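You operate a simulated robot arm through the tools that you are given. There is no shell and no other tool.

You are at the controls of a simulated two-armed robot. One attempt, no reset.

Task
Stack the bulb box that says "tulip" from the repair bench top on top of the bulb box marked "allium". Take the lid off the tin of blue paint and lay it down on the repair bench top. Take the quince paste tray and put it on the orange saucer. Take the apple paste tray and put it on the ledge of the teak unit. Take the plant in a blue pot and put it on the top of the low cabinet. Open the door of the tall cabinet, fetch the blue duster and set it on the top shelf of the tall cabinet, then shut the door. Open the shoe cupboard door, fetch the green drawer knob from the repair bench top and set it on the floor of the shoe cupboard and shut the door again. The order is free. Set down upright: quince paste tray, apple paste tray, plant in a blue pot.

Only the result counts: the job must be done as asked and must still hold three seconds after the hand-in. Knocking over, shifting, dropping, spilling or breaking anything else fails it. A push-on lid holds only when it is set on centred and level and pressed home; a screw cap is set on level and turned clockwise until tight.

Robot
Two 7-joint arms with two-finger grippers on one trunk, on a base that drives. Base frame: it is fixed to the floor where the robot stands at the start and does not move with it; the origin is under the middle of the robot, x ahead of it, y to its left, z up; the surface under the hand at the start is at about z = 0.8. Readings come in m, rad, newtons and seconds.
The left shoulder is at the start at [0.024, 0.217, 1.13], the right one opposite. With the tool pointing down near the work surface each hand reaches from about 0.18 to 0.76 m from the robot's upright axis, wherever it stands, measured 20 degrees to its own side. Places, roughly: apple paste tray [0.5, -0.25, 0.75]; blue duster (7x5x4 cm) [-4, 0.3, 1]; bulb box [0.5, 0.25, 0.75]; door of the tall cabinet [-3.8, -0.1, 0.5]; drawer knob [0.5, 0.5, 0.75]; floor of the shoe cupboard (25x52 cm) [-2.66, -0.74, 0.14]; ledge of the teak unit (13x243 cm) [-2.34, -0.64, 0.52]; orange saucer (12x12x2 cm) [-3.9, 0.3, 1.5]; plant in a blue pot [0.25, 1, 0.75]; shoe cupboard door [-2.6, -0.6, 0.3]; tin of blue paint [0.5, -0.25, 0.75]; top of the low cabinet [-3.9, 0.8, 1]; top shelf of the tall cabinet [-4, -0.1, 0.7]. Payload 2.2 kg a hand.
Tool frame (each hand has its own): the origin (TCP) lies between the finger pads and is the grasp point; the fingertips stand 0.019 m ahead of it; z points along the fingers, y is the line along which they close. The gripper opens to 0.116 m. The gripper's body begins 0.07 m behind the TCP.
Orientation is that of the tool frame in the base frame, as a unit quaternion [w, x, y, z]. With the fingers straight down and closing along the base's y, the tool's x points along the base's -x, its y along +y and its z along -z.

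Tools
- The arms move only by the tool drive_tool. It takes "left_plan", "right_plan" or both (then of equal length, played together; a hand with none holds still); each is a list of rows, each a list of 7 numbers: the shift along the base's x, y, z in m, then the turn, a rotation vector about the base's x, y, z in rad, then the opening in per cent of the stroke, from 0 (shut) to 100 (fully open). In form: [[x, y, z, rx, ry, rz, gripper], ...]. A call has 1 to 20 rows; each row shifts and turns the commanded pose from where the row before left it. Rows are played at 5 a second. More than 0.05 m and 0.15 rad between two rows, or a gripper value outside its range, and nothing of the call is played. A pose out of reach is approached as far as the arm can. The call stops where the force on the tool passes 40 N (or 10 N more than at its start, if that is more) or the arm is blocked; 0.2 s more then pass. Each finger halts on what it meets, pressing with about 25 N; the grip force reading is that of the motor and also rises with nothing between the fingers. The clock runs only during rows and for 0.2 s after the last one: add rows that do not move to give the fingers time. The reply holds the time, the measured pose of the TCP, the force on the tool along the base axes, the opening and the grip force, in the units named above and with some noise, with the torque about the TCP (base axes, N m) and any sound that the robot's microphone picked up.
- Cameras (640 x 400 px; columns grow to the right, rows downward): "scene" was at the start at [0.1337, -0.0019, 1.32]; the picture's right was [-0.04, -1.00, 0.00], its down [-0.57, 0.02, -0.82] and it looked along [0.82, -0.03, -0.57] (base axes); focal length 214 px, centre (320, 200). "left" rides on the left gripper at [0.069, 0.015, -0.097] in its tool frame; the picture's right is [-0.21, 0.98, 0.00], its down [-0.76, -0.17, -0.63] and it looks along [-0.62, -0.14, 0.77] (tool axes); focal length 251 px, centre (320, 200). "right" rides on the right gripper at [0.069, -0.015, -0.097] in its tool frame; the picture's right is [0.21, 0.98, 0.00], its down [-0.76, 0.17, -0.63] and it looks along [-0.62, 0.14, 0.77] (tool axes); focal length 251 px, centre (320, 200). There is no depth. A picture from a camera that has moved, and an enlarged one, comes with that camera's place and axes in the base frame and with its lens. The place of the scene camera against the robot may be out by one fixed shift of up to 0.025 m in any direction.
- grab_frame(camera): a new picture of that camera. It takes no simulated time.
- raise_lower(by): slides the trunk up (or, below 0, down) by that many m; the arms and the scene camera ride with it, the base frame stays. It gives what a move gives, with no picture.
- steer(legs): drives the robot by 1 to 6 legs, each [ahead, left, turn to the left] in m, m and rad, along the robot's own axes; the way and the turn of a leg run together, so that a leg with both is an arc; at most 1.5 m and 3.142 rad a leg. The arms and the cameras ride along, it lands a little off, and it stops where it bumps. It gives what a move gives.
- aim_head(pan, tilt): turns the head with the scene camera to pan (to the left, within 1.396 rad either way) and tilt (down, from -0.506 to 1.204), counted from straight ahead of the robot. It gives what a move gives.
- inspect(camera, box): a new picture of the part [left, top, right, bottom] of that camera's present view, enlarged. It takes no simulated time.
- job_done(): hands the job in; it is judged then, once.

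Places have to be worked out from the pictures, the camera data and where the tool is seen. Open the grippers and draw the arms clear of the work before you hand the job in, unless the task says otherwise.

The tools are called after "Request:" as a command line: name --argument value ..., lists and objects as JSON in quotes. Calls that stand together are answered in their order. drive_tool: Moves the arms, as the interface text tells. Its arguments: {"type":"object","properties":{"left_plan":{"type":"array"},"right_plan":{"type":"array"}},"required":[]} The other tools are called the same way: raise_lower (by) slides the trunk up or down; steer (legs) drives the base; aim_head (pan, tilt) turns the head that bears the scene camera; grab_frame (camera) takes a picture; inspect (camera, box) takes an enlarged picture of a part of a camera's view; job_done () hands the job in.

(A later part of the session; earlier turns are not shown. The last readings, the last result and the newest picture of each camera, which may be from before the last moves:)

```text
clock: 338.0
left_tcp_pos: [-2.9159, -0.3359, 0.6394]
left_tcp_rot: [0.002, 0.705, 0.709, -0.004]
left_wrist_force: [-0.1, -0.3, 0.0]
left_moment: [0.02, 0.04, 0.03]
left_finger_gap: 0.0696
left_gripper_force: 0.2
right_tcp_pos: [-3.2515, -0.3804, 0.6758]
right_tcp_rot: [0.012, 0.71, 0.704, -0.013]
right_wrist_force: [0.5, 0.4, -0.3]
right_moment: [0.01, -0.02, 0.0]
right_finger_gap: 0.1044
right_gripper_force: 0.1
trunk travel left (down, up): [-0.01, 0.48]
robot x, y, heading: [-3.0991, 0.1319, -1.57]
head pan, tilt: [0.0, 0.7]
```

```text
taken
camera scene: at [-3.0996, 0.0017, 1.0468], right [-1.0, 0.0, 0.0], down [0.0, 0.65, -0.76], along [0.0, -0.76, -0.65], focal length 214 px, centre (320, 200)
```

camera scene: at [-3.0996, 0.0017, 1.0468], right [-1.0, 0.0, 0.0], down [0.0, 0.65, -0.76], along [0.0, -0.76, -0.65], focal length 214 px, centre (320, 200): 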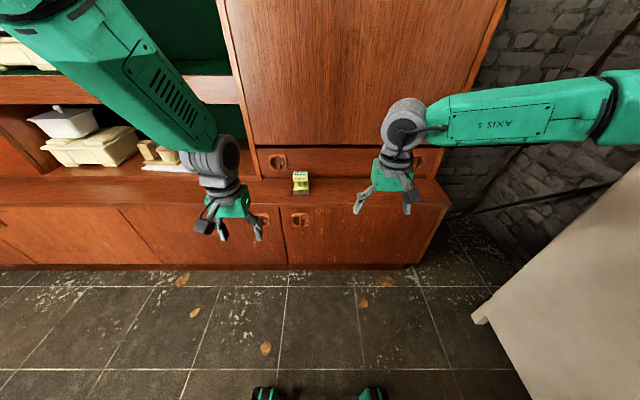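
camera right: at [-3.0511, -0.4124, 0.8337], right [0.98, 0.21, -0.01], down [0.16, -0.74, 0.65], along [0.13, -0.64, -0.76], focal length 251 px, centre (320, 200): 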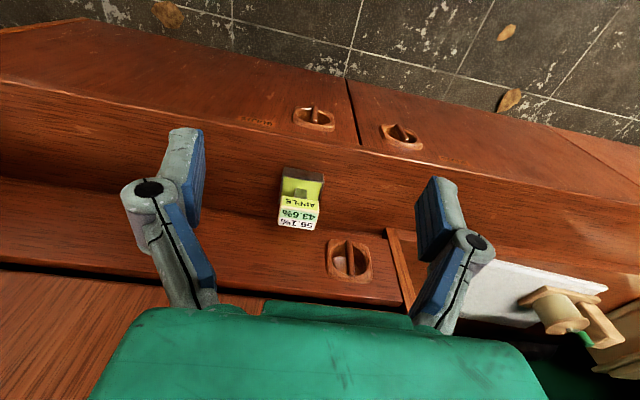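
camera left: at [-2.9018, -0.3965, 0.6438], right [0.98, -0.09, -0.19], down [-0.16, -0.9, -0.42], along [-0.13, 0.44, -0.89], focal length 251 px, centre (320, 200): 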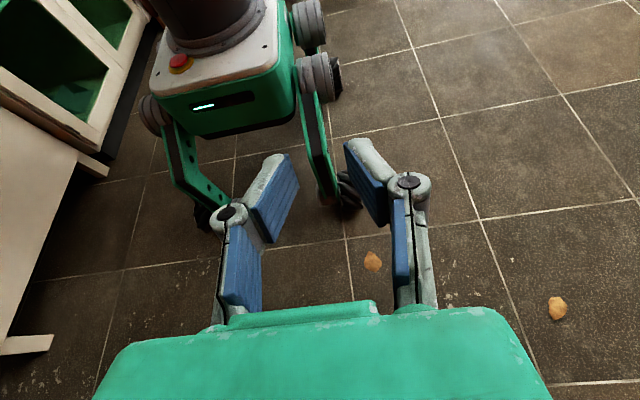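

Now the correct pitch: tool toward -y, lowering to the handle height.

Request:
drive_tool --left_plan '[[0.003, 0, -0.01, -0.143, 0, 0, 60], [0.003, 0, -0.01, -0.143, 0, 0, 60], [0.003, 0, -0.015, -0.143, 0, 0, 60], [0.003, 0, -0.015, -0.143, 0, 0, 60], [0.003, 0, -0.018, -0.143, 0, 0, 60], [0.003, 0, -0.018, -0.143, 0, 0, 60], [0.003, 0, -0.018, -0.143, 0, 0, 60], [0.003, 0, -0.018, -0.143, 0, 0, 50], [0.003, 0, -0.018, -0.143, 0, 0, 40], [0.003, 0, -0.018, -0.143, 0, 0, 30], [0.003, 0, -0.018, -0.14, 0, 0, 25], [0, 0, 0, 0, 0, 0, 25]]'

Request:
grab_frame --camera "left"

Request:
grab_frame --camera "scene"

```text
clock: 340.6
left_tcp_pos: [-2.8833, -0.3381, 0.4646]
left_tcp_rot: [-0.5, -0.497, -0.5, 0.502]
left_wrist_force: [-0.2, -1.2, -0.4]
left_moment: [0.01, 0.02, 0.01]
left_finger_gap: 0.029
left_gripper_force: 0.0
right_tcp_pos: [-3.2517, -0.3811, 0.6775]
right_tcp_rot: [0.012, 0.709, 0.705, -0.013]
right_wrist_force: [0.2, -0.3, 0.5]
right_moment: [0.02, 0.01, 0.0]
right_finger_gap: 0.1044
right_gripper_force: 0.1
trunk travel left (down, up): [-0.01, 0.48]
robot x, y, heading: [-3.1003, 0.1309, -1.572]
head pan, tilt: [0.0, 0.7]
```

```text
taken
camera left: at [-2.8689, -0.2412, 0.396], right [0.98, 0.0, 0.21], down [-0.16, 0.64, 0.75], along [-0.13, -0.77, 0.62], focal length 251 px, centre (320, 200)
```

left: 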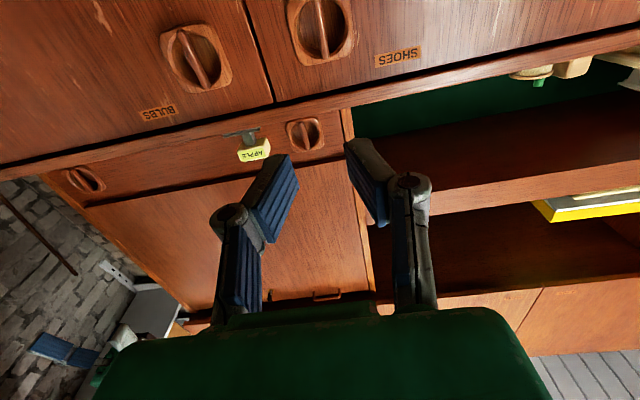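

```text
taken
camera scene: at [-3.0995, 0.0018, 1.0469], right [-1.0, 0.0, 0.0], down [0.0, 0.65, -0.76], along [0.0, -0.76, -0.65], focal length 214 px, centre (320, 200)
```

scene: 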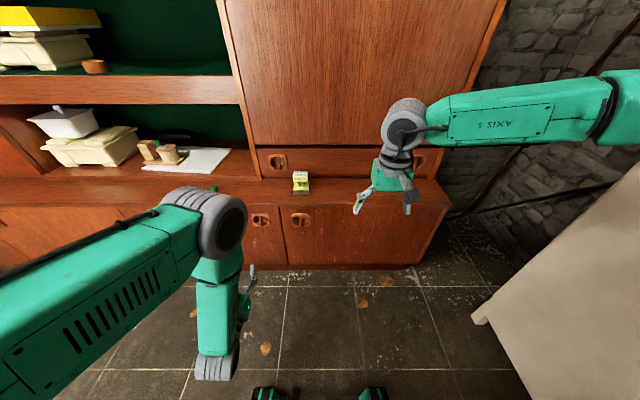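

Request:
inspect --camera "left" --box '[240, 0, 440, 110]'

```text
3.20 times, centred on (340, 55) of left
camera zoom: at [-2.8689, -0.2412, 0.396], right [0.98, 0.0, 0.21], down [-0.16, 0.64, 0.75], along [-0.13, -0.77, 0.62], focal length 805 px, centre (256, 664)
```

zoom: 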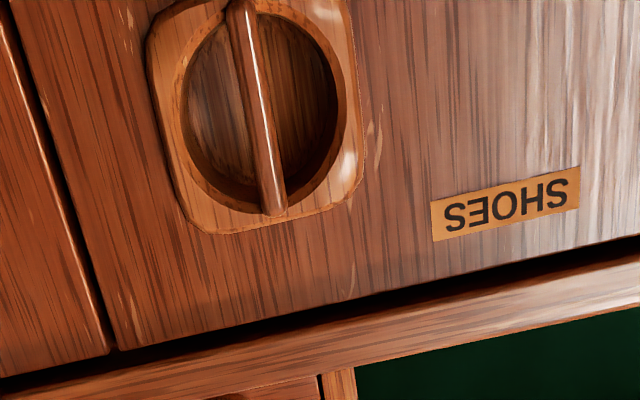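

The handle is a round cup (≈5 cm) with a vertical bar; its centre is ≈(-2.8735, -0.58, 0.425). I align the hand with narrow opening and approach.

Request:
drive_tool --left_plan '[[0.01, -0.02, -0.02, 0, 0, 0, 18], [0, -0.04, -0.0195, 0, 0, 0, 18], [0, -0.04, 0, 0, 0, 0, 18], [0, -0.04, 0, 0, 0, 0, 18], [0, -0.02, 0, 0, 0, 0, 18], [0, 0, 0, 0, 0, 0, 18], [0, 0, 0, 0, 0, 0, 18]]'

Request:
grab_frame --camera "left"

Request:
inspect --camera "left" --box '[240, 60, 420, 200]'

```text
clock: 342.2
left_tcp_pos: [-2.871, -0.4983, 0.4228]
left_tcp_rot: [-0.5, -0.499, -0.5, 0.502]
left_wrist_force: [-0.2, -0.3, 0.2]
left_moment: [0.0, 0.02, 0.03]
left_finger_gap: 0.0207
left_gripper_force: 0.1
right_tcp_pos: [-3.2508, -0.379, 0.6773]
right_tcp_rot: [0.012, 0.709, 0.704, -0.013]
right_wrist_force: [0.2, 0.0, -0.2]
right_moment: [-0.01, 0.02, 0.03]
right_finger_gap: 0.1041
right_gripper_force: 0.2
trunk travel left (down, up): [-0.01, 0.48]
robot x, y, heading: [-3.1027, 0.128, -1.574]
head pan, tilt: [0.0, 0.7]
```

```text
taken
camera left: at [-2.8581, -0.4013, 0.3539], right [0.98, 0.0, 0.21], down [-0.16, 0.64, 0.76], along [-0.13, -0.77, 0.62], focal length 251 px, centre (320, 200)
```

left: 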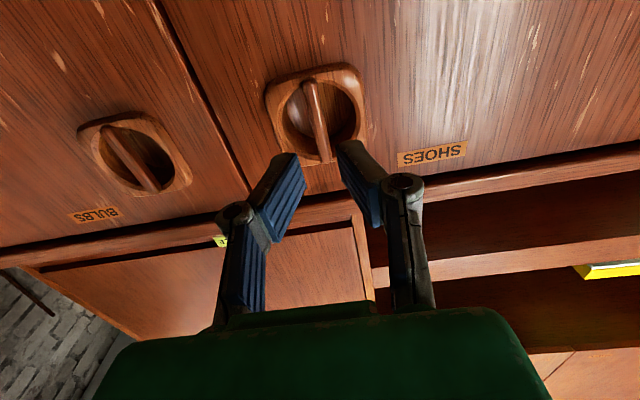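

```text
2.86 times, centred on (330, 130) of left
camera zoom: at [-2.8581, -0.4013, 0.3539], right [0.98, 0.0, 0.21], down [-0.16, 0.64, 0.76], along [-0.13, -0.77, 0.62], focal length 718 px, centre (291, 400)
```

zoom: 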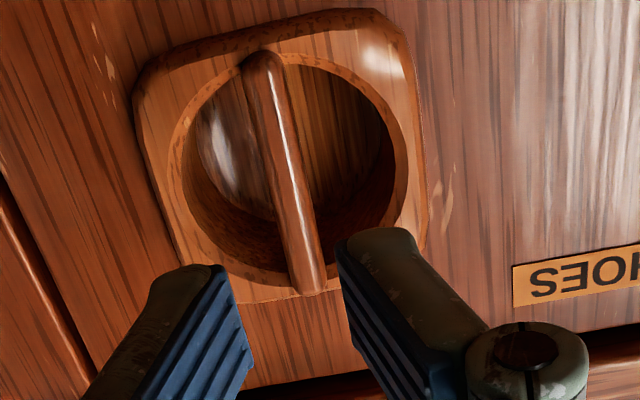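

Bar centre ≈(-2.874, -0.585, 0.4255). I fine-tune and advance until the tips enter the cup.

Request:
drive_tool --left_plan '[[-0.002, -0.02, 0.002, 0, 0, 0, 18], [0, -0.02, 0, 0, 0, 0, 18], [0, -0.02, 0, 0, 0, 0, 18], [0, 0, 0, 0, 0, 0, 18]]'

Request:
inspect --camera "left" --box '[240, 80, 420, 220]'

```text
clock: 343.2
left_tcp_pos: [-2.8738, -0.5579, 0.4259]
left_tcp_rot: [-0.499, -0.499, -0.5, 0.502]
left_wrist_force: [0.2, -0.3, 0.2]
left_moment: [-0.02, 0.01, -0.01]
left_finger_gap: 0.0207
left_gripper_force: 0.0
right_tcp_pos: [-3.2524, -0.3795, 0.6772]
right_tcp_rot: [0.012, 0.709, 0.704, -0.014]
right_wrist_force: [0.3, 0.7, 0.3]
right_moment: [0.0, -0.01, -0.01]
right_finger_gap: 0.1044
right_gripper_force: 0.0
trunk travel left (down, up): [-0.01, 0.48]
robot x, y, heading: [-3.1014, 0.13, -1.577]
head pan, tilt: [0.0, 0.7]
```

```text
2.86 times, centred on (330, 150) of left
camera zoom: at [-2.8599, -0.461, 0.3563], right [0.98, 0.0, 0.21], down [-0.16, 0.63, 0.76], along [-0.13, -0.77, 0.62], focal length 718 px, centre (291, 343)
```

zoom: 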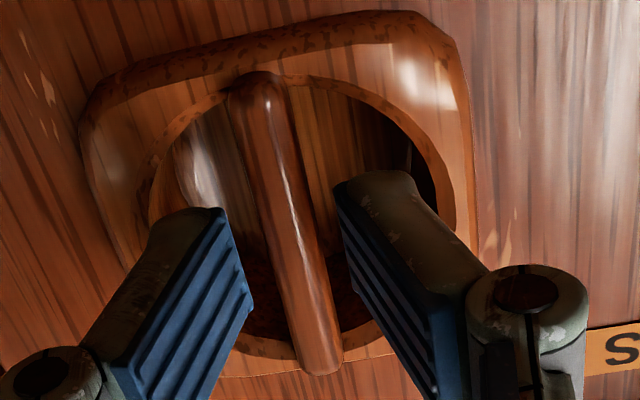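

The fingers straddle the bar. I advance a bit more and close.

Request:
drive_tool --left_plan '[[0, -0.01, 0, 0, 0, 0, 18], [0, -0.006, 0, 0, 0, 0, 18], [0, 0, 0, 0, 0, 0, 18]]'

Request:
inspect --camera "left" --box '[240, 80, 420, 220]'

```text
clock: 344.0
left_tcp_pos: [-2.8747, -0.5723, 0.4255]
left_tcp_rot: [-0.5, -0.499, -0.5, 0.502]
left_wrist_force: [0.6, -0.2, 0.1]
left_moment: [0.03, 0.01, -0.02]
left_finger_gap: 0.021
left_gripper_force: 0.0
right_tcp_pos: [-3.2505, -0.3794, 0.6772]
right_tcp_rot: [0.012, 0.709, 0.705, -0.013]
right_wrist_force: [0.0, -0.1, 1.1]
right_moment: [-0.01, -0.01, -0.01]
right_finger_gap: 0.1043
right_gripper_force: 0.0
trunk travel left (down, up): [-0.01, 0.48]
robot x, y, heading: [-3.1024, 0.1289, -1.574]
head pan, tilt: [0.0, 0.7]
```

```text
2.86 times, centred on (330, 150) of left
camera zoom: at [-2.8597, -0.4763, 0.3564], right [0.98, 0.0, 0.21], down [-0.16, 0.64, 0.75], along [-0.13, -0.77, 0.62], focal length 718 px, centre (291, 343)
```

zoom: 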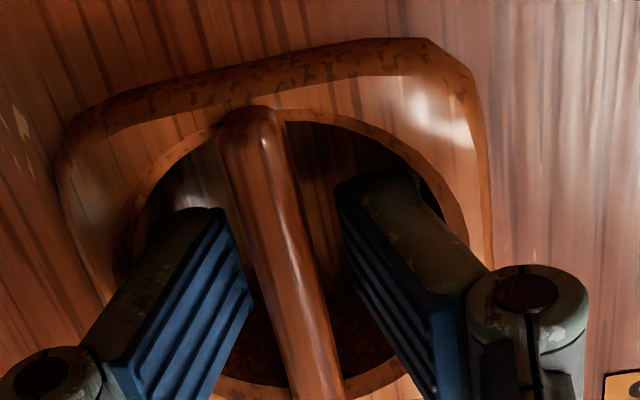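

Inside the cup, no contact. I close on the bar and pull gently along the opening arc.

Request:
drive_tool --left_plan '[[0, 0, 0, 0, 0, 0, 0], [0, 0, 0, 0, 0, 0, 0], [0, 0, 0, 0, 0, 0, 0]]'

Request:
drive_tool --left_plan '[[0.0005, 0.02, 0, 0, 0, -0.037, 0], [0.0015, 0.02, 0, 0, 0, -0.037, 0], [0.0022, 0.02, 0, 0, 0, -0.037, 0], [0, 0, 0, 0, 0, 0, 0]]'

Request:
grab_frame --camera "scene"

Request:
grab_frame --camera "left"

```text
clock: 344.8
left_tcp_pos: [-2.8731, -0.5722, 0.4247]
left_tcp_rot: [-0.499, -0.499, -0.499, 0.503]
left_wrist_force: [-0.1, -0.3, 0.5]
left_moment: [-0.04, -0.94, 0.0]
left_finger_gap: 0.0088
left_gripper_force: 36.5
right_tcp_pos: [-3.253, -0.3792, 0.6774]
right_tcp_rot: [0.012, 0.709, 0.705, -0.013]
right_wrist_force: [-0.2, -0.4, 0.1]
right_moment: [0.01, -0.01, -0.01]
right_finger_gap: 0.1041
right_gripper_force: 0.1
trunk travel left (down, up): [-0.01, 0.48]
robot x, y, heading: [-3.1023, 0.1288, -1.574]
head pan, tilt: [0.0, 0.7]
```

```text
clock: 345.8
left_tcp_pos: [-2.8698, -0.5112, 0.4261]
left_tcp_rot: [-0.471, -0.525, -0.472, 0.529]
left_wrist_force: [10.4, -1.9, 3.3]
left_moment: [0.31, -0.9, 0.12]
left_finger_gap: 0.0087
left_gripper_force: 36.3
right_tcp_pos: [-3.2513, -0.3797, 0.6765]
right_tcp_rot: [0.012, 0.71, 0.704, -0.013]
right_wrist_force: [1.6, 0.2, -0.2]
right_moment: [0.02, -0.02, 0.0]
right_finger_gap: 0.1047
right_gripper_force: 0.2
trunk travel left (down, up): [-0.01, 0.48]
robot x, y, heading: [-3.1019, 0.13, -1.572]
head pan, tilt: [0.0, 0.7]
```

```text
taken
camera scene: at [-3.0981, 0.0018, 1.0469], right [-1.0, 0.0, 0.0], down [0.0, 0.65, -0.76], along [0.0, -0.76, -0.65], focal length 214 px, centre (320, 200)
```

scene: 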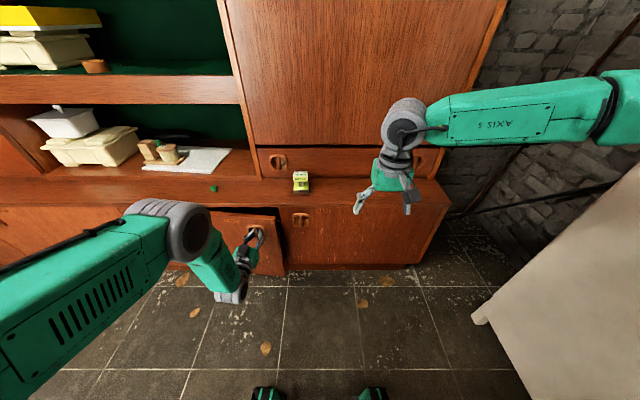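

```text
taken
camera left: at [-2.8443, -0.4181, 0.3563], right [0.97, -0.11, 0.21], down [-0.09, 0.65, 0.75], along [-0.22, -0.75, 0.62], focal length 251 px, centre (320, 200)
```

left: 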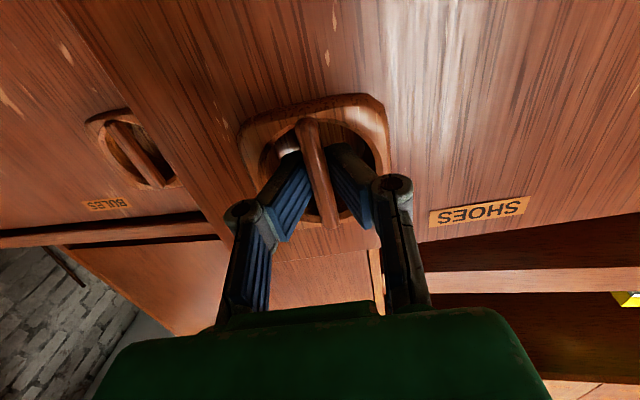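

The door comes open. I continue along the arc with the wrist turning along.

Request:
drive_tool --left_plan '[[0.0066, 0.0313, 0, 0, 0, -0.06, 0], [0.0075, 0.0309, 0, 0, 0, -0.06, 0], [0.0083, 0.0305, 0, 0, 0, -0.06, 0], [0.0102, 0.03, 0, 0, 0, -0.06, 0], [0.0119, 0.0293, 0, 0, 0, -0.06, 0], [0, 0, 0, 0, 0, 0, 0]]'

Request:
grab_frame --camera "scene"

```text
clock: 347.2
left_tcp_pos: [-2.8229, -0.3608, 0.4253]
left_tcp_rot: [-0.388, -0.589, -0.389, 0.593]
left_wrist_force: [29.0, -12.1, -2.6]
left_moment: [-0.55, -0.49, 0.36]
left_finger_gap: 0.0086
left_gripper_force: 35.6
right_tcp_pos: [-3.25, -0.3811, 0.6775]
right_tcp_rot: [0.011, 0.709, 0.705, -0.014]
right_wrist_force: [-1.0, -0.1, 0.5]
right_moment: [0.03, -0.01, 0.01]
right_finger_gap: 0.1048
right_gripper_force: 0.1
trunk travel left (down, up): [-0.01, 0.48]
robot x, y, heading: [-3.1039, 0.1291, -1.575]
head pan, tilt: [0.0, 0.7]
```

```text
taken
camera scene: at [-3.0944, 0.001, 1.0467], right [-1.0, 0.0, 0.0], down [0.0, 0.65, -0.76], along [0.0, -0.76, -0.65], focal length 214 px, centre (320, 200)
```

scene: 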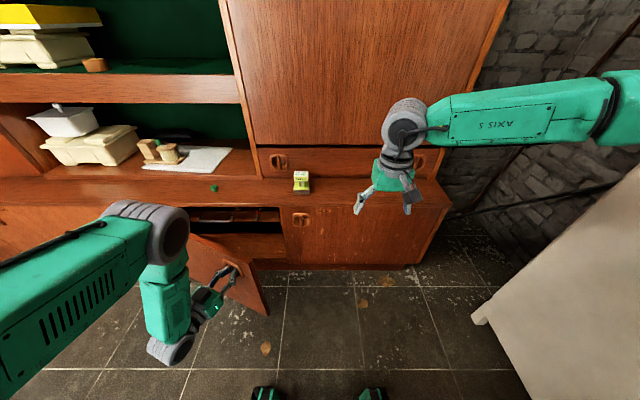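

Tension points to the hinge; I relax inward and continue with a smaller radius.

Request:
drive_tool --left_plan '[[0.009, -0.004, 0, 0, 0, 0, 0], [0.0138, 0.0278, 0, 0, 0, -0.06, 0], [0.0154, 0.0269, 0, 0, 0, -0.06, 0], [0.017, 0.026, 0, 0, 0, -0.06, 0], [0.0185, 0.0248, 0, 0, 0, -0.06, 0], [0, 0, 0, 0, 0, 0, 0]]'

Request:
grab_frame --camera "scene"

```text
clock: 348.7
left_tcp_pos: [-2.754, -0.2544, 0.4262]
left_tcp_rot: [-0.308, -0.633, -0.313, 0.638]
left_wrist_force: [-6.5, 4.7, 3.9]
left_moment: [-0.02, -1.06, -0.09]
left_finger_gap: 0.0084
left_gripper_force: 35.9
right_tcp_pos: [-3.2514, -0.3771, 0.6794]
right_tcp_rot: [0.012, 0.709, 0.705, -0.015]
right_wrist_force: [-0.4, 0.2, 0.6]
right_moment: [0.02, 0.02, 0.0]
right_finger_gap: 0.1045
right_gripper_force: 0.1
trunk travel left (down, up): [-0.01, 0.48]
robot x, y, heading: [-3.0986, 0.1273, -1.573]
head pan, tilt: [0.0, 0.7]
stopped in row 6 (left hand): the force on the tool passed its limit at 42 N (the readings are from after the stop); the commanded pose is now the measured one
```

```text
taken
camera scene: at [-3.0987, 0.0028, 1.047], right [-1.0, 0.0, 0.0], down [0.0, 0.65, -0.76], along [0.0, -0.76, -0.65], focal length 214 px, centre (320, 200)
```

scene: 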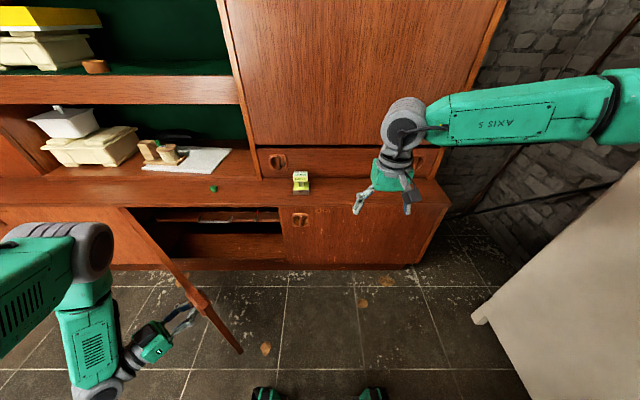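

Request:
inspect --camera "scene" --box '[110, 170, 310, 290]'

```text
3.20 times, centred on (210, 230) of scene
camera zoom: at [-3.0987, 0.0028, 1.047], right [-1.0, 0.0, 0.0], down [0.0, 0.65, -0.76], along [0.0, -0.76, -0.65], focal length 686 px, centre (672, 104)
```

zoom: 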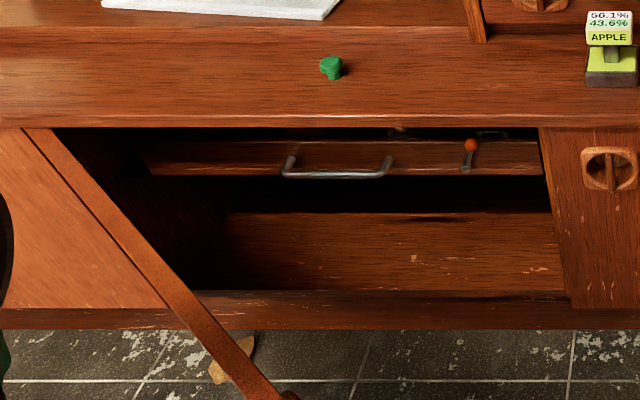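

The inside shows an inner shelf and, below it, the cupboard floor. I pull the door a little further.

Request:
drive_tool --left_plan '[[0.0195, 0.022, 0, 0, 0, -0.06, 0], [0.021, 0.0205, 0, 0, 0, -0.06, 0], [0.0225, 0.019, 0, 0, 0, -0.06, 0], [0, 0, 0, 0, 0, 0, 0]]'

Request:
grab_frame --camera "scene"

```text
clock: 349.7
left_tcp_pos: [-2.6925, -0.1913, 0.425]
left_tcp_rot: [-0.247, -0.659, -0.255, 0.663]
left_wrist_force: [-16.7, 19.3, 1.5]
left_moment: [-0.97, -0.01, -0.3]
left_finger_gap: 0.008
left_gripper_force: 35.5
right_tcp_pos: [-3.2525, -0.3778, 0.6793]
right_tcp_rot: [0.013, 0.709, 0.705, -0.014]
right_wrist_force: [-0.1, 0.1, 0.9]
right_moment: [0.02, 0.0, 0.0]
right_finger_gap: 0.1043
right_gripper_force: 0.0
trunk travel left (down, up): [-0.01, 0.48]
robot x, y, heading: [-3.0981, 0.1349, -1.575]
head pan, tilt: [0.0, 0.7]
```

```text
taken
camera scene: at [-3.1004, 0.0038, 1.047], right [-1.0, 0.0, 0.0], down [0.0, 0.65, -0.76], along [0.0, -0.76, -0.65], focal length 214 px, centre (320, 200)
```

scene: 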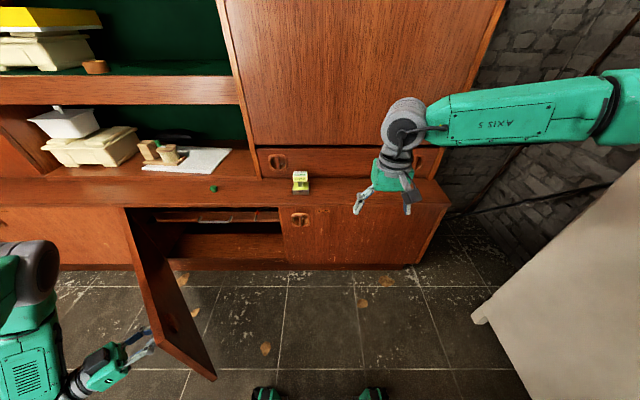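

The door is about 50° open. I release the bar, back off along the tool axis and raise the left hand above the door.

Request:
drive_tool --left_plan '[[0, 0, 0, 0, 0, 0, 18], [0, 0, 0, 0, 0, 0, 18], [0.015, 0.013, 0, 0, 0, 0, 18], [0.022, 0.02, 0, 0, 0, 0, 18], [0.02, 0.02, 0.01, 0, 0, 0, 30], [0, 0, 0.04, 0, 0, 0, 50], [0, 0, 0.04, 0, 0, 0, 60], [0, 0, 0.04, 0, 0, 0, 60], [0, 0, 0.04, 0, 0, 0, 60], [0, 0, 0.04, 0, 0, 0, 60], [0, 0, 0, 0, 0, 0, 60]]'

Request:
grab_frame --camera "scene"

```text
clock: 352.1
left_tcp_pos: [-2.6303, -0.1402, 0.6332]
left_tcp_rot: [-0.248, -0.658, -0.255, 0.663]
left_wrist_force: [0.4, -0.3, 0.5]
left_moment: [0.0, -0.01, -0.02]
left_finger_gap: 0.0693
left_gripper_force: 0.1
right_tcp_pos: [-3.2514, -0.3774, 0.6782]
right_tcp_rot: [0.012, 0.71, 0.704, -0.015]
right_wrist_force: [0.2, 1.0, 0.3]
right_moment: [-0.01, -0.01, 0.01]
right_finger_gap: 0.1046
right_gripper_force: 0.0
trunk travel left (down, up): [-0.01, 0.48]
robot x, y, heading: [-3.1021, 0.1313, -1.573]
head pan, tilt: [0.0, 0.7]
```

```text
taken
camera scene: at [-3.0972, 0.0028, 1.0469], right [-1.0, 0.0, 0.0], down [0.0, 0.65, -0.76], along [0.0, -0.76, -0.65], focal length 214 px, centre (320, 200)
```

scene: 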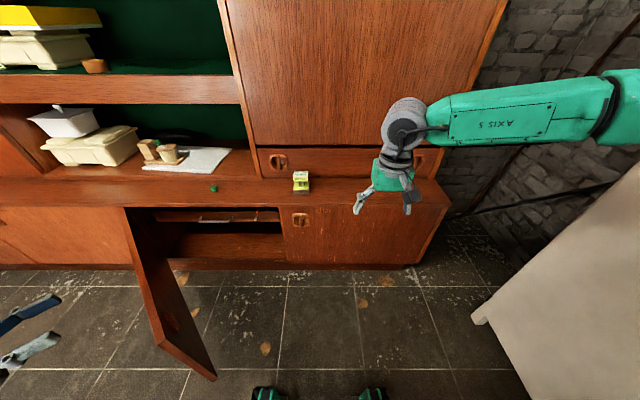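

I bring the left hand back to a vertical, square pose above the ledge area.

Request:
drive_tool --left_plan '[[0, 0, 0.04, 0, 0, 0, 60], [0, 0, 0.04, 0, 0, 0.13, 60], [-0.005, -0.02, 0.02, 0, 0, 0.14, 60], [-0.005, -0.02, 0, 0, 0, 0.14, 60], [-0.005, -0.02, 0, 0, 0, 0.14, 60], [-0.005, -0.02, 0, 0, 0, 0.14, 60], [-0.005, -0.02, 0, 0, 0, 0.14, 60], [0, -0.02, 0, 0.143, 0, 0, 60], [0, -0.02, 0, 0.143, 0, 0, 60], [0, -0.02, 0, 0.143, 0, 0, 60], [0, -0.02, 0, 0.143, 0, 0, 60], [0, -0.02, 0, 0.143, 0, 0, 60], [0, -0.02, 0, 0.143, 0, 0, 60], [0, -0.02, 0, 0.143, 0, 0, 60], [0, -0.02, 0, 0.143, 0, 0, 60], [0, -0.02, 0, 0.143, 0, 0, 60], [0, -0.02, 0, 0.143, 0, 0, 60], [0, 0, 0, 0.14, 0, 0, 60], [0, 0, 0, 0, 0, 0, 60]]'

Request:
grab_frame --camera "left"

Request:
grab_frame --camera "scene"

```text
clock: 356.1
left_tcp_pos: [-2.6364, -0.455, 0.719]
left_tcp_rot: [-0.003, 0.704, 0.71, -0.005]
left_wrist_force: [-0.4, 0.3, -0.2]
left_moment: [0.01, 0.01, 0.0]
left_finger_gap: 0.0696
left_gripper_force: 0.1
left hand out of reach, approached as far as the arm can: row 6, 7
right_tcp_pos: [-3.2511, -0.3779, 0.6795]
right_tcp_rot: [0.012, 0.709, 0.705, -0.015]
right_wrist_force: [0.1, -0.2, -0.6]
right_moment: [0.0, 0.0, 0.03]
right_finger_gap: 0.1043
right_gripper_force: 0.0
trunk travel left (down, up): [-0.01, 0.48]
robot x, y, heading: [-3.0991, 0.1306, -1.573]
head pan, tilt: [0.0, 0.7]
```

```text
taken
camera left: at [-2.6206, -0.3856, 0.8153], right [0.98, -0.21, -0.01], down [-0.15, -0.76, 0.64], along [-0.14, -0.62, -0.77], focal length 251 px, centre (320, 200)
```

left: 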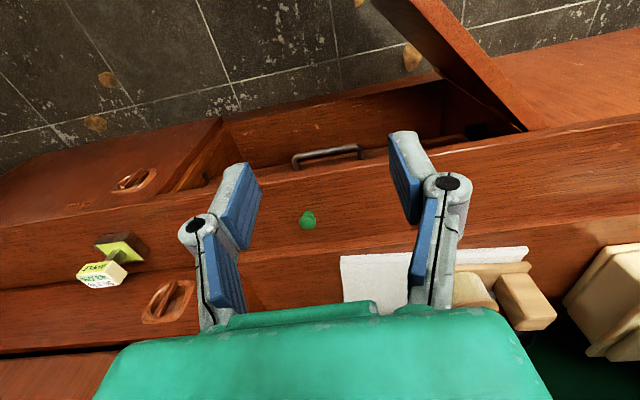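

```text
taken
camera scene: at [-3.0976, 0.0018, 1.0468], right [-1.0, 0.0, 0.0], down [0.0, 0.65, -0.76], along [0.0, -0.76, -0.65], focal length 214 px, centre (320, 200)
```

scene: 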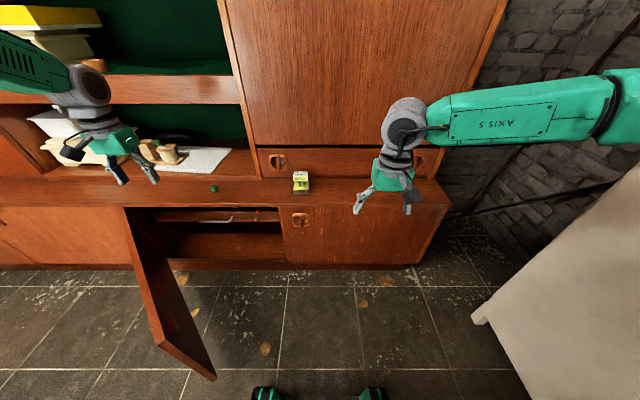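

Knob confirmed at (-2.697, -0.643). I drive 0.15 m forward for reach and go to it.

Request:
steer --legs '[[0.15, 0, 0]]'

Request:
drive_tool --left_plan '[[-0.03, -0.015, -0.02, 0, 0, 0, 60], [-0.03, -0.015, -0.03, 0, 0, 0, 60], [0, -0.006, -0.03, 0, 0, 0, 60], [0, 0, -0.02, 0, 0, 0, 60], [0, 0, 0, 0, 0, 0, 60], [0, 0, 0, 0, 0, 0, 60]]'

Request:
grab_frame --camera "left"

```text
clock: 357.5
left_tcp_pos: [-2.6369, -0.6079, 0.7171]
left_tcp_rot: [-0.003, 0.704, 0.71, -0.006]
left_wrist_force: [0.2, -0.4, -1.1]
left_moment: [0.01, -0.01, 0.01]
left_finger_gap: 0.0695
left_gripper_force: 0.0
right_tcp_pos: [-3.2507, -0.5312, 0.6782]
right_tcp_rot: [0.012, 0.71, 0.704, -0.014]
right_wrist_force: [-0.3, -1.0, 0.1]
right_moment: [0.02, -0.02, -0.02]
right_finger_gap: 0.1042
right_gripper_force: 0.1
trunk travel left (down, up): [-0.01, 0.48]
robot x, y, heading: [-3.1042, -0.025, -1.575]
head pan, tilt: [0.0, 0.7]
```

```text
clock: 358.9
left_tcp_pos: [-2.6965, -0.6415, 0.6209]
left_tcp_rot: [-0.001, 0.704, 0.71, -0.006]
left_wrist_force: [0.6, 0.0, -0.4]
left_moment: [-0.02, -0.02, 0.0]
left_finger_gap: 0.0696
left_gripper_force: 0.2
right_tcp_pos: [-3.2523, -0.5282, 0.6807]
right_tcp_rot: [0.014, 0.71, 0.704, -0.016]
right_wrist_force: [-0.6, -0.1, 0.2]
right_moment: [-0.01, 0.01, 0.02]
right_finger_gap: 0.1044
right_gripper_force: 0.1
trunk travel left (down, up): [-0.01, 0.48]
robot x, y, heading: [-3.1045, -0.0251, -1.576]
head pan, tilt: [0.0, 0.7]
```

```text
taken
camera left: at [-2.6809, -0.5713, 0.7172], right [0.98, -0.21, -0.01], down [-0.15, -0.75, 0.64], along [-0.14, -0.62, -0.77], focal length 251 px, centre (320, 200)
```

left: 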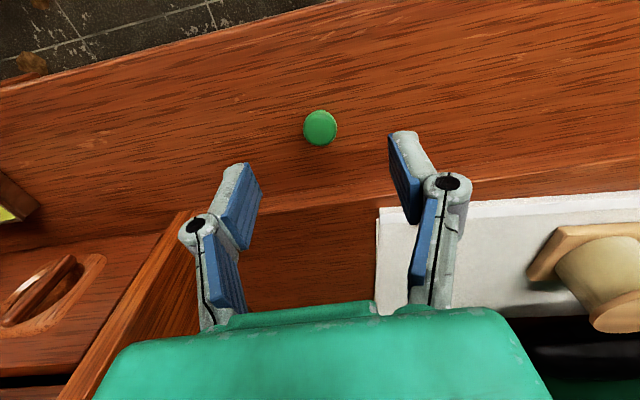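

Request:
drive_tool --left_plan '[[-0.002, -0.003, -0.03, 0, 0, 0, 60], [0, 0, -0.03, 0, 0, 0, 60], [0, 0, -0.014, 0, 0, 0, 50], [0, 0, 0, 0, 0, 0, 30], [0, 0, 0, 0, 0, 0, 0], [0, 0, 0, 0, 0, 0, 0], [0, 0, 0, 0, 0, 0, 0], [0, 0, 0.03, 0, 0, 0, 0], [0, 0, 0.04, 0, 0, 0, 0], [0, 0.03, 0.03, 0, 0, 0, 0], [0, 0.04, 0, 0, 0, 0, 0], [0, 0.04, 0, 0, 0, 0, 0], [0, 0, 0, 0, 0, 0, 0]]'

Request:
grab_frame --camera "left"

Request:
grab_frame --camera "scene"

```text
clock: 361.7
left_tcp_pos: [-2.6982, -0.5352, 0.6487]
left_tcp_rot: [-0.001, 0.705, 0.71, -0.006]
left_wrist_force: [-1.0, 0.7, -0.4]
left_moment: [-0.05, 0.02, 0.0]
left_finger_gap: 0.0203
left_gripper_force: 25.6
right_tcp_pos: [-3.2523, -0.5269, 0.6802]
right_tcp_rot: [0.013, 0.709, 0.704, -0.015]
right_wrist_force: [0.6, -0.1, 0.1]
right_moment: [-0.02, -0.01, -0.01]
right_finger_gap: 0.1045
right_gripper_force: 0.1
trunk travel left (down, up): [-0.01, 0.48]
robot x, y, heading: [-3.1017, -0.0208, -1.571]
head pan, tilt: [0.0, 0.7]
```

```text
taken
camera left: at [-2.6833, -0.4645, 0.7439], right [0.98, -0.21, -0.01], down [-0.15, -0.75, 0.64], along [-0.14, -0.62, -0.77], focal length 251 px, centre (320, 200)
```

left: 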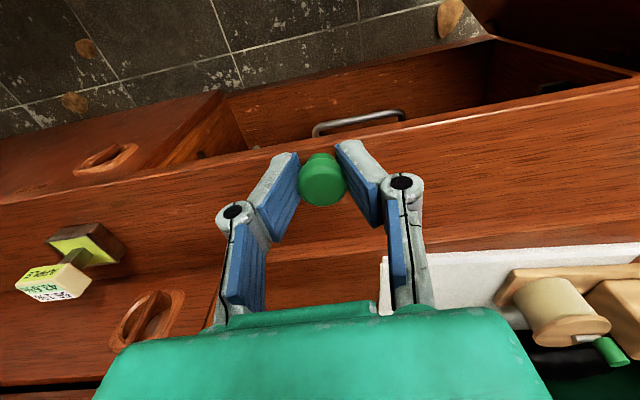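

```text
taken
camera scene: at [-3.0987, -0.1504, 1.0467], right [-1.0, 0.0, 0.0], down [0.0, 0.65, -0.76], along [0.0, -0.76, -0.65], focal length 214 px, centre (320, 200)
```

scene: 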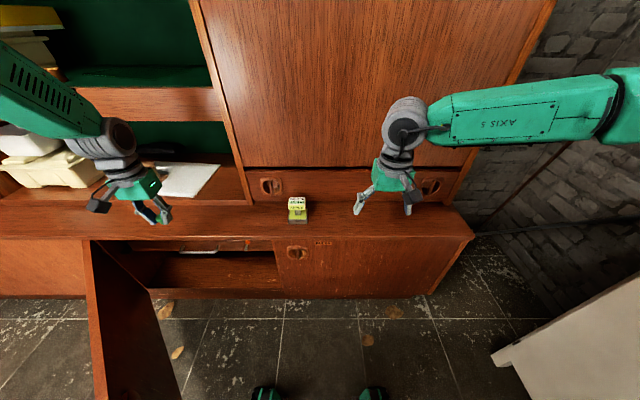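

The knob is in the left hand again. I move it in front of the opening and pitch the tool ~45° toward the cupboard.

Request:
drive_tool --left_plan '[[-0.03, 0.035, 0, 0, 0, 0, 0], [-0.03, 0.035, 0, 0, 0, 0, 0], [-0.03, 0.035, 0, 0, 0, 0, 0], [-0.03, 0.035, 0, 0, 0, 0, 0], [0, 0, -0.02, -0.145, 0, 0, 0], [0, 0, -0.03, -0.145, 0, 0, 0], [0, 0, -0.03, -0.145, 0, 0, 0], [0, 0, -0.03, -0.145, 0, 0, 0], [0, 0, -0.03, -0.145, 0, 0, 0], [0, 0, -0.03, -0.145, 0, 0, 0], [0, 0, 0, 0, 0, 0, 0]]'

Request:
grab_frame --camera "left"

Request:
grab_frame --camera "scene"

```text
clock: 364.1
left_tcp_pos: [-2.8191, -0.3932, 0.478]
left_tcp_rot: [0.296, 0.638, 0.642, -0.304]
left_wrist_force: [0.7, 0.3, 0.2]
left_moment: [0.01, -0.01, -0.03]
left_finger_gap: 0.0206
left_gripper_force: 25.0
right_tcp_pos: [-3.2524, -0.5273, 0.6807]
right_tcp_rot: [0.015, 0.709, 0.704, -0.015]
right_wrist_force: [0.3, -0.5, 0.1]
right_moment: [-0.01, 0.01, 0.02]
right_finger_gap: 0.1044
right_gripper_force: 0.1
trunk travel left (down, up): [-0.01, 0.48]
robot x, y, heading: [-3.0999, -0.0224, -1.573]
head pan, tilt: [0.0, 0.7]
```

```text
taken
camera left: at [-2.8039, -0.2745, 0.4865], right [0.98, -0.14, 0.15], down [-0.15, 0.0, 0.99], along [-0.14, -0.99, -0.02], focal length 251 px, centre (320, 200)
```

left: 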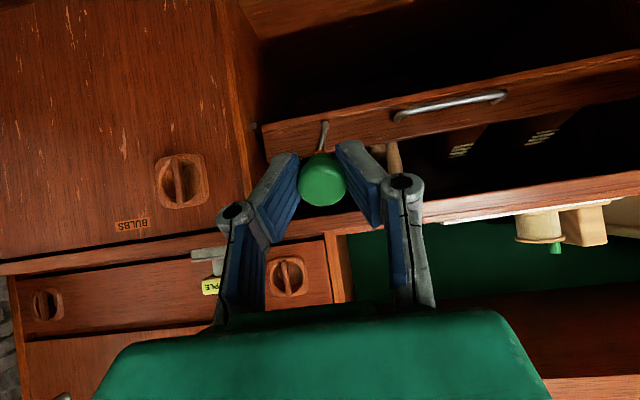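

```text
taken
camera scene: at [-3.0997, -0.1499, 1.0469], right [-1.0, 0.0, 0.0], down [0.0, 0.65, -0.76], along [0.0, -0.76, -0.65], focal length 214 px, centre (320, 200)
```

scene: 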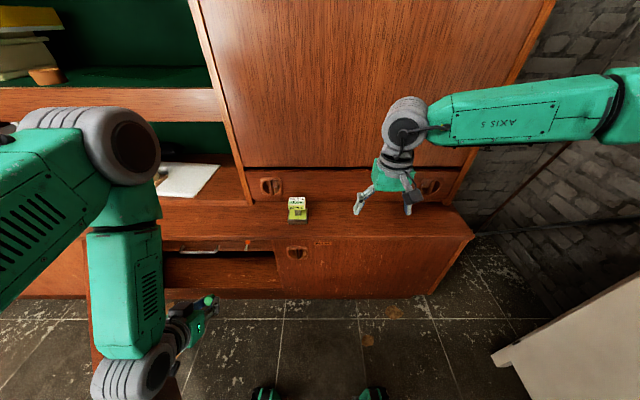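

The space under the inner tray is free (its rail bottom is z≈0.37). I lower and advance to the entry point.

Request:
drive_tool --left_plan '[[0, -0.02, -0.04, 0, 0, 0, 0], [0, -0.03, -0.04, 0, 0, 0, 0], [0, -0.03, -0.04, 0, 0, 0, 0], [0, -0.03, -0.04, 0, 0, 0, 0], [0, 0, 0, 0, 0, 0, 0]]'

Request:
grab_frame --camera "left"

Request:
grab_frame --camera "scene"

```text
clock: 365.3
left_tcp_pos: [-2.8188, -0.5038, 0.3176]
left_tcp_rot: [0.296, 0.639, 0.641, -0.305]
left_wrist_force: [0.9, 0.6, -0.6]
left_moment: [-0.03, -0.03, 0.01]
left_finger_gap: 0.0209
left_gripper_force: 25.0
right_tcp_pos: [-3.2525, -0.5259, 0.6799]
right_tcp_rot: [0.014, 0.71, 0.704, -0.015]
right_wrist_force: [-0.3, -0.4, 0.3]
right_moment: [-0.01, 0.01, 0.03]
right_finger_gap: 0.1043
right_gripper_force: 0.0
trunk travel left (down, up): [-0.01, 0.48]
robot x, y, heading: [-3.0999, -0.0235, -1.575]
head pan, tilt: [0.0, 0.7]
```

```text
taken
camera left: at [-2.8039, -0.385, 0.3267], right [0.98, -0.14, 0.15], down [-0.15, 0.0, 0.99], along [-0.14, -0.99, -0.02], focal length 251 px, centre (320, 200)
```

left: 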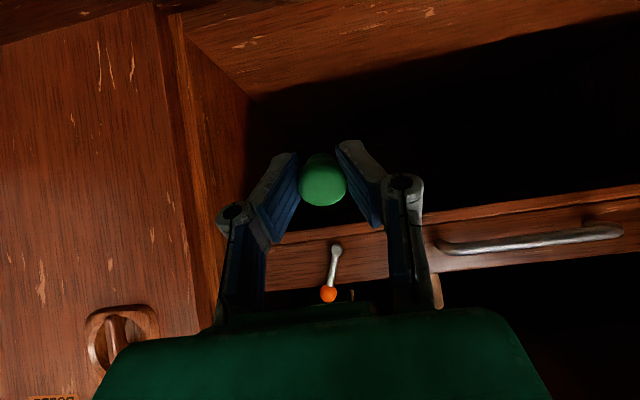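

```text
taken
camera scene: at [-3.0996, -0.1502, 1.0469], right [-1.0, 0.0, 0.0], down [0.0, 0.65, -0.76], along [0.0, -0.76, -0.65], focal length 214 px, centre (320, 200)
```

scene: 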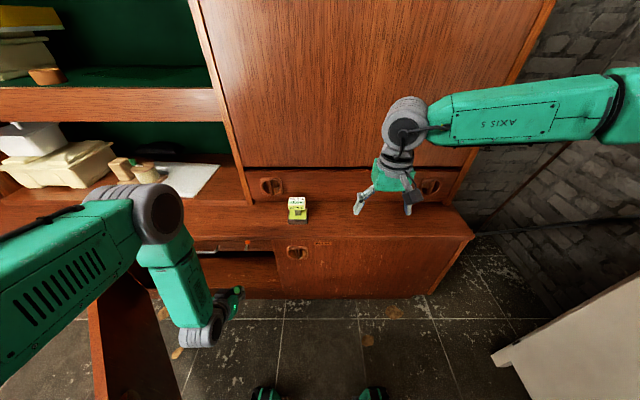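

The cupboard floor is visible (z≈0.14). I move in along the tool direction.

Request:
drive_tool --left_plan '[[0, -0.03, -0.027, 0, 0, 0, 0], [0, -0.03, -0.027, 0, 0, 0, 0], [0, -0.03, -0.027, 0, 0, 0, 0], [0, -0.03, -0.024, 0, 0, 0, 0], [0, -0.025, -0.015, 0, 0, 0, 0], [0, 0, 0, 0, 0, 0, 0]]'

Request:
grab_frame --camera "left"

Request:
inspect --camera "scene" --box '[120, 210, 300, 350]'

```text
clock: 366.7
left_tcp_pos: [-2.8194, -0.6511, 0.1955]
left_tcp_rot: [0.295, 0.639, 0.641, -0.304]
left_wrist_force: [-0.4, 0.4, 0.2]
left_moment: [0.0, 0.0, 0.0]
left_finger_gap: 0.0207
left_gripper_force: 25.0
right_tcp_pos: [-3.2514, -0.5276, 0.6803]
right_tcp_rot: [0.014, 0.709, 0.705, -0.015]
right_wrist_force: [0.0, 0.5, -0.2]
right_moment: [-0.02, -0.01, -0.01]
right_finger_gap: 0.1044
right_gripper_force: 0.0
trunk travel left (down, up): [-0.01, 0.48]
robot x, y, heading: [-3.1025, -0.0249, -1.573]
head pan, tilt: [0.0, 0.7]
```

```text
taken
camera left: at [-2.8051, -0.5324, 0.2054], right [0.98, -0.14, 0.15], down [-0.15, 0.0, 0.99], along [-0.14, -0.99, -0.02], focal length 251 px, centre (320, 200)
```

left: 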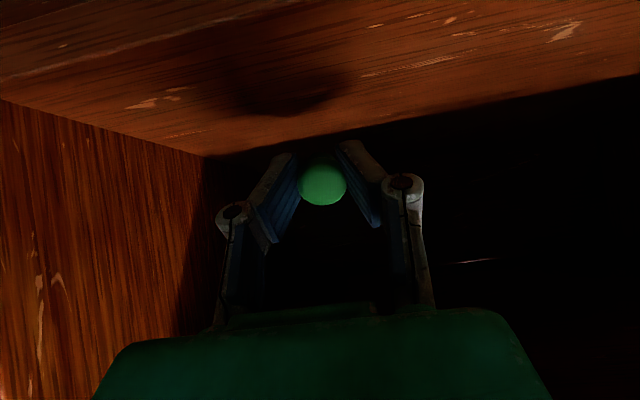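

```text
2.86 times, centred on (210, 280) of scene
camera zoom: at [-3.0996, -0.1503, 1.0468], right [-1.0, 0.0, 0.0], down [0.0, 0.65, -0.76], along [0.0, -0.76, -0.65], focal length 613 px, centre (634, -29)
```

zoom: 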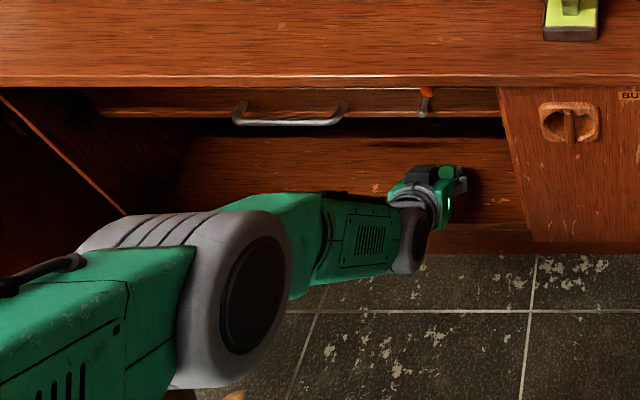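

I lower until the knob touches the floor.

Request:
drive_tool --left_plan '[[0, -0.005, -0.008, 0, 0, 0, 0], [0, -0.005, -0.007, 0, 0, 0, 0], [0, 0, 0, 0, 0, 0, 0]]'

Request:
drive_tool --left_plan '[[0, 0, -0.005, 0, 0, 0, 0], [0, 0, -0.003, 0, 0, 0, 0], [0, 0, 0, 0, 0, 0, 0]]'

Request:
grab_frame --camera "left"

```text
clock: 367.5
left_tcp_pos: [-2.8194, -0.6533, 0.1928]
left_tcp_rot: [0.295, 0.639, 0.642, -0.305]
left_wrist_force: [0.3, 0.4, -0.4]
left_moment: [0.0, -0.02, -0.01]
left_finger_gap: 0.0205
left_gripper_force: 24.9
left hand out of reach, approached as far as the arm can: row 1, 2
right_tcp_pos: [-3.2521, -0.5272, 0.6806]
right_tcp_rot: [0.014, 0.71, 0.704, -0.016]
right_wrist_force: [-0.5, 0.8, -0.7]
right_moment: [0.01, 0.0, -0.06]
right_finger_gap: 0.1045
right_gripper_force: 0.1
trunk travel left (down, up): [-0.01, 0.48]
robot x, y, heading: [-3.1002, -0.0258, -1.579]
head pan, tilt: [0.0, 0.7]
```

```text
clock: 368.3
left_tcp_pos: [-2.8193, -0.6501, 0.1875]
left_tcp_rot: [0.295, 0.64, 0.642, -0.304]
left_wrist_force: [-0.6, 0.7, -1.2]
left_moment: [0.02, -0.01, -0.01]
left_finger_gap: 0.0209
left_gripper_force: 24.7
left hand out of reach, approached as far as the arm can: row 1
right_tcp_pos: [-3.2522, -0.5283, 0.6798]
right_tcp_rot: [0.014, 0.71, 0.704, -0.016]
right_wrist_force: [-0.1, 0.3, 0.6]
right_moment: [0.01, -0.03, 0.01]
right_finger_gap: 0.1044
right_gripper_force: 0.2
trunk travel left (down, up): [-0.01, 0.48]
robot x, y, heading: [-3.1034, -0.0197, -1.575]
head pan, tilt: [0.0, 0.7]
```

```text
taken
camera left: at [-2.8044, -0.5317, 0.1965], right [0.98, -0.14, 0.15], down [-0.15, 0.0, 0.99], along [-0.14, -0.99, -0.02], focal length 251 px, centre (320, 200)
```

left: 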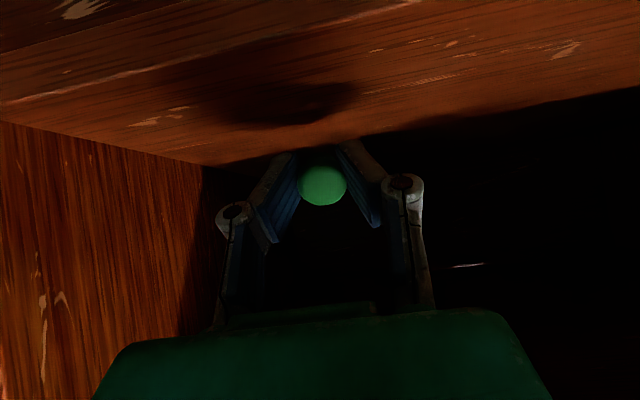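

The arm is at its reach limit; I drive 0.05 m forward and lower further.

Request:
steer --legs '[[0.05, 0, 0]]'

Request:
drive_tool --left_plan '[[0, 0.01, -0.007, 0, 0, 0, 0], [0, 0, -0.006, 0, 0, 0, 0], [0, 0, 0, 0, 0, 0, 0]]'

Request:
drive_tool --left_plan '[[0, 0, -0.004, 0, 0, 0, 0], [0, 0, -0.003, 0, 0, 0, 0], [0, 0, 0, 0, 0, 0, 0]]'

Request:
grab_frame --camera "left"

```text
clock: 369.2
left_tcp_pos: [-2.8181, -0.6989, 0.1864]
left_tcp_rot: [0.296, 0.638, 0.642, -0.304]
left_wrist_force: [-0.7, -0.2, 0.3]
left_moment: [0.01, 0.04, 0.02]
left_finger_gap: 0.0207
left_gripper_force: 24.8
right_tcp_pos: [-3.2518, -0.578, 0.6807]
right_tcp_rot: [0.014, 0.709, 0.704, -0.015]
right_wrist_force: [-0.4, -0.7, 0.0]
right_moment: [0.01, 0.03, 0.02]
right_finger_gap: 0.1043
right_gripper_force: 0.0
trunk travel left (down, up): [-0.01, 0.48]
robot x, y, heading: [-3.1011, -0.0723, -1.575]
head pan, tilt: [0.0, 0.7]
```

```text
clock: 370.0
left_tcp_pos: [-2.8208, -0.6868, 0.1794]
left_tcp_rot: [0.297, 0.637, 0.642, -0.305]
left_wrist_force: [-0.3, 0.1, -0.5]
left_moment: [0.01, 0.02, 0.0]
left_finger_gap: 0.021
left_gripper_force: 25.0
left hand out of reach, approached as far as the arm can: row 2
right_tcp_pos: [-3.2515, -0.5762, 0.6823]
right_tcp_rot: [0.016, 0.71, 0.704, -0.017]
right_wrist_force: [0.0, 0.0, 1.0]
right_moment: [0.0, 0.01, -0.02]
right_finger_gap: 0.1043
right_gripper_force: 0.0
trunk travel left (down, up): [-0.01, 0.48]
robot x, y, heading: [-3.1052, -0.073, -1.571]
head pan, tilt: [0.0, 0.7]
```

```text
clock: 370.8
left_tcp_pos: [-2.8205, -0.6856, 0.1773]
left_tcp_rot: [0.297, 0.637, 0.642, -0.305]
left_wrist_force: [-0.5, 0.8, -0.3]
left_moment: [-0.03, 0.02, 0.01]
left_finger_gap: 0.0208
left_gripper_force: 24.8
left hand out of reach, approached as far as the arm can: row 2
right_tcp_pos: [-3.2517, -0.5749, 0.6821]
right_tcp_rot: [0.016, 0.71, 0.704, -0.016]
right_wrist_force: [0.4, -0.6, 0.6]
right_moment: [0.0, -0.01, 0.0]
right_finger_gap: 0.1044
right_gripper_force: 0.1
trunk travel left (down, up): [-0.01, 0.48]
robot x, y, heading: [-3.0985, -0.0687, -1.575]
head pan, tilt: [0.0, 0.7]
```

```text
taken
camera left: at [-2.8056, -0.5679, 0.1857], right [0.98, -0.14, 0.15], down [-0.15, 0.01, 0.99], along [-0.14, -0.99, -0.02], focal length 251 px, centre (320, 200)
```

left: 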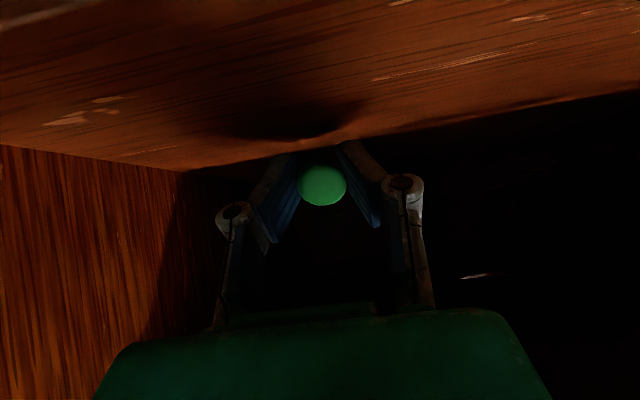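

About 2 cm above the floor. I use the last centimetre of trunk travel, then release gently.

Request:
raise_lower --by -0.01

Request:
drive_tool --left_plan '[[0, 0, -0.003, 0, 0, 0, 0], [0, 0, 0, 0, 0, 0, 10], [0, 0, 0, 0, 0, 0, 22], [0, 0, 0, 0, 0, 0, 30], [0, 0, 0, 0, 0, 0, 30], [0, 0, 0, 0, 0, 0, 30]]'

Request:
grab_frame --camera "left"

```text
clock: 371.4
left_tcp_pos: [-2.8205, -0.6875, 0.1674]
left_tcp_rot: [0.296, 0.638, 0.641, -0.306]
left_wrist_force: [0.3, -0.1, 0.8]
left_moment: [0.03, 0.01, 0.01]
left_finger_gap: 0.0206
left_gripper_force: 24.8
right_tcp_pos: [-3.2526, -0.5762, 0.6725]
right_tcp_rot: [0.015, 0.709, 0.705, -0.016]
right_wrist_force: [0.4, 0.2, 0.5]
right_moment: [-0.05, -0.01, 0.0]
right_finger_gap: 0.1042
right_gripper_force: 0.1
trunk travel left (down, up): [0.0, 0.49]
robot x, y, heading: [-3.1053, -0.072, -1.573]
head pan, tilt: [0.0, 0.7]
```

```text
clock: 372.8
left_tcp_pos: [-2.8202, -0.6861, 0.1671]
left_tcp_rot: [0.297, 0.638, 0.642, -0.305]
left_wrist_force: [0.1, 0.1, 0.4]
left_moment: [-0.01, 0.01, -0.02]
left_finger_gap: 0.0348
left_gripper_force: 0.0
right_tcp_pos: [-3.2519, -0.5754, 0.6715]
right_tcp_rot: [0.016, 0.709, 0.705, -0.016]
right_wrist_force: [0.3, -0.2, 1.0]
right_moment: [0.02, 0.0, 0.0]
right_finger_gap: 0.1044
right_gripper_force: 0.1
trunk travel left (down, up): [0.0, 0.49]
robot x, y, heading: [-3.1018, -0.0694, -1.566]
head pan, tilt: [0.0, 0.7]
```

```text
taken
camera left: at [-2.8058, -0.5667, 0.1746], right [0.98, -0.14, 0.15], down [-0.15, 0.01, 0.99], along [-0.14, -0.99, -0.02], focal length 251 px, centre (320, 200)
```

left: 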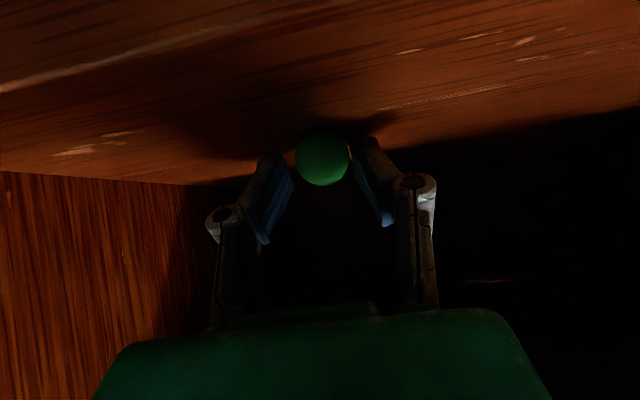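

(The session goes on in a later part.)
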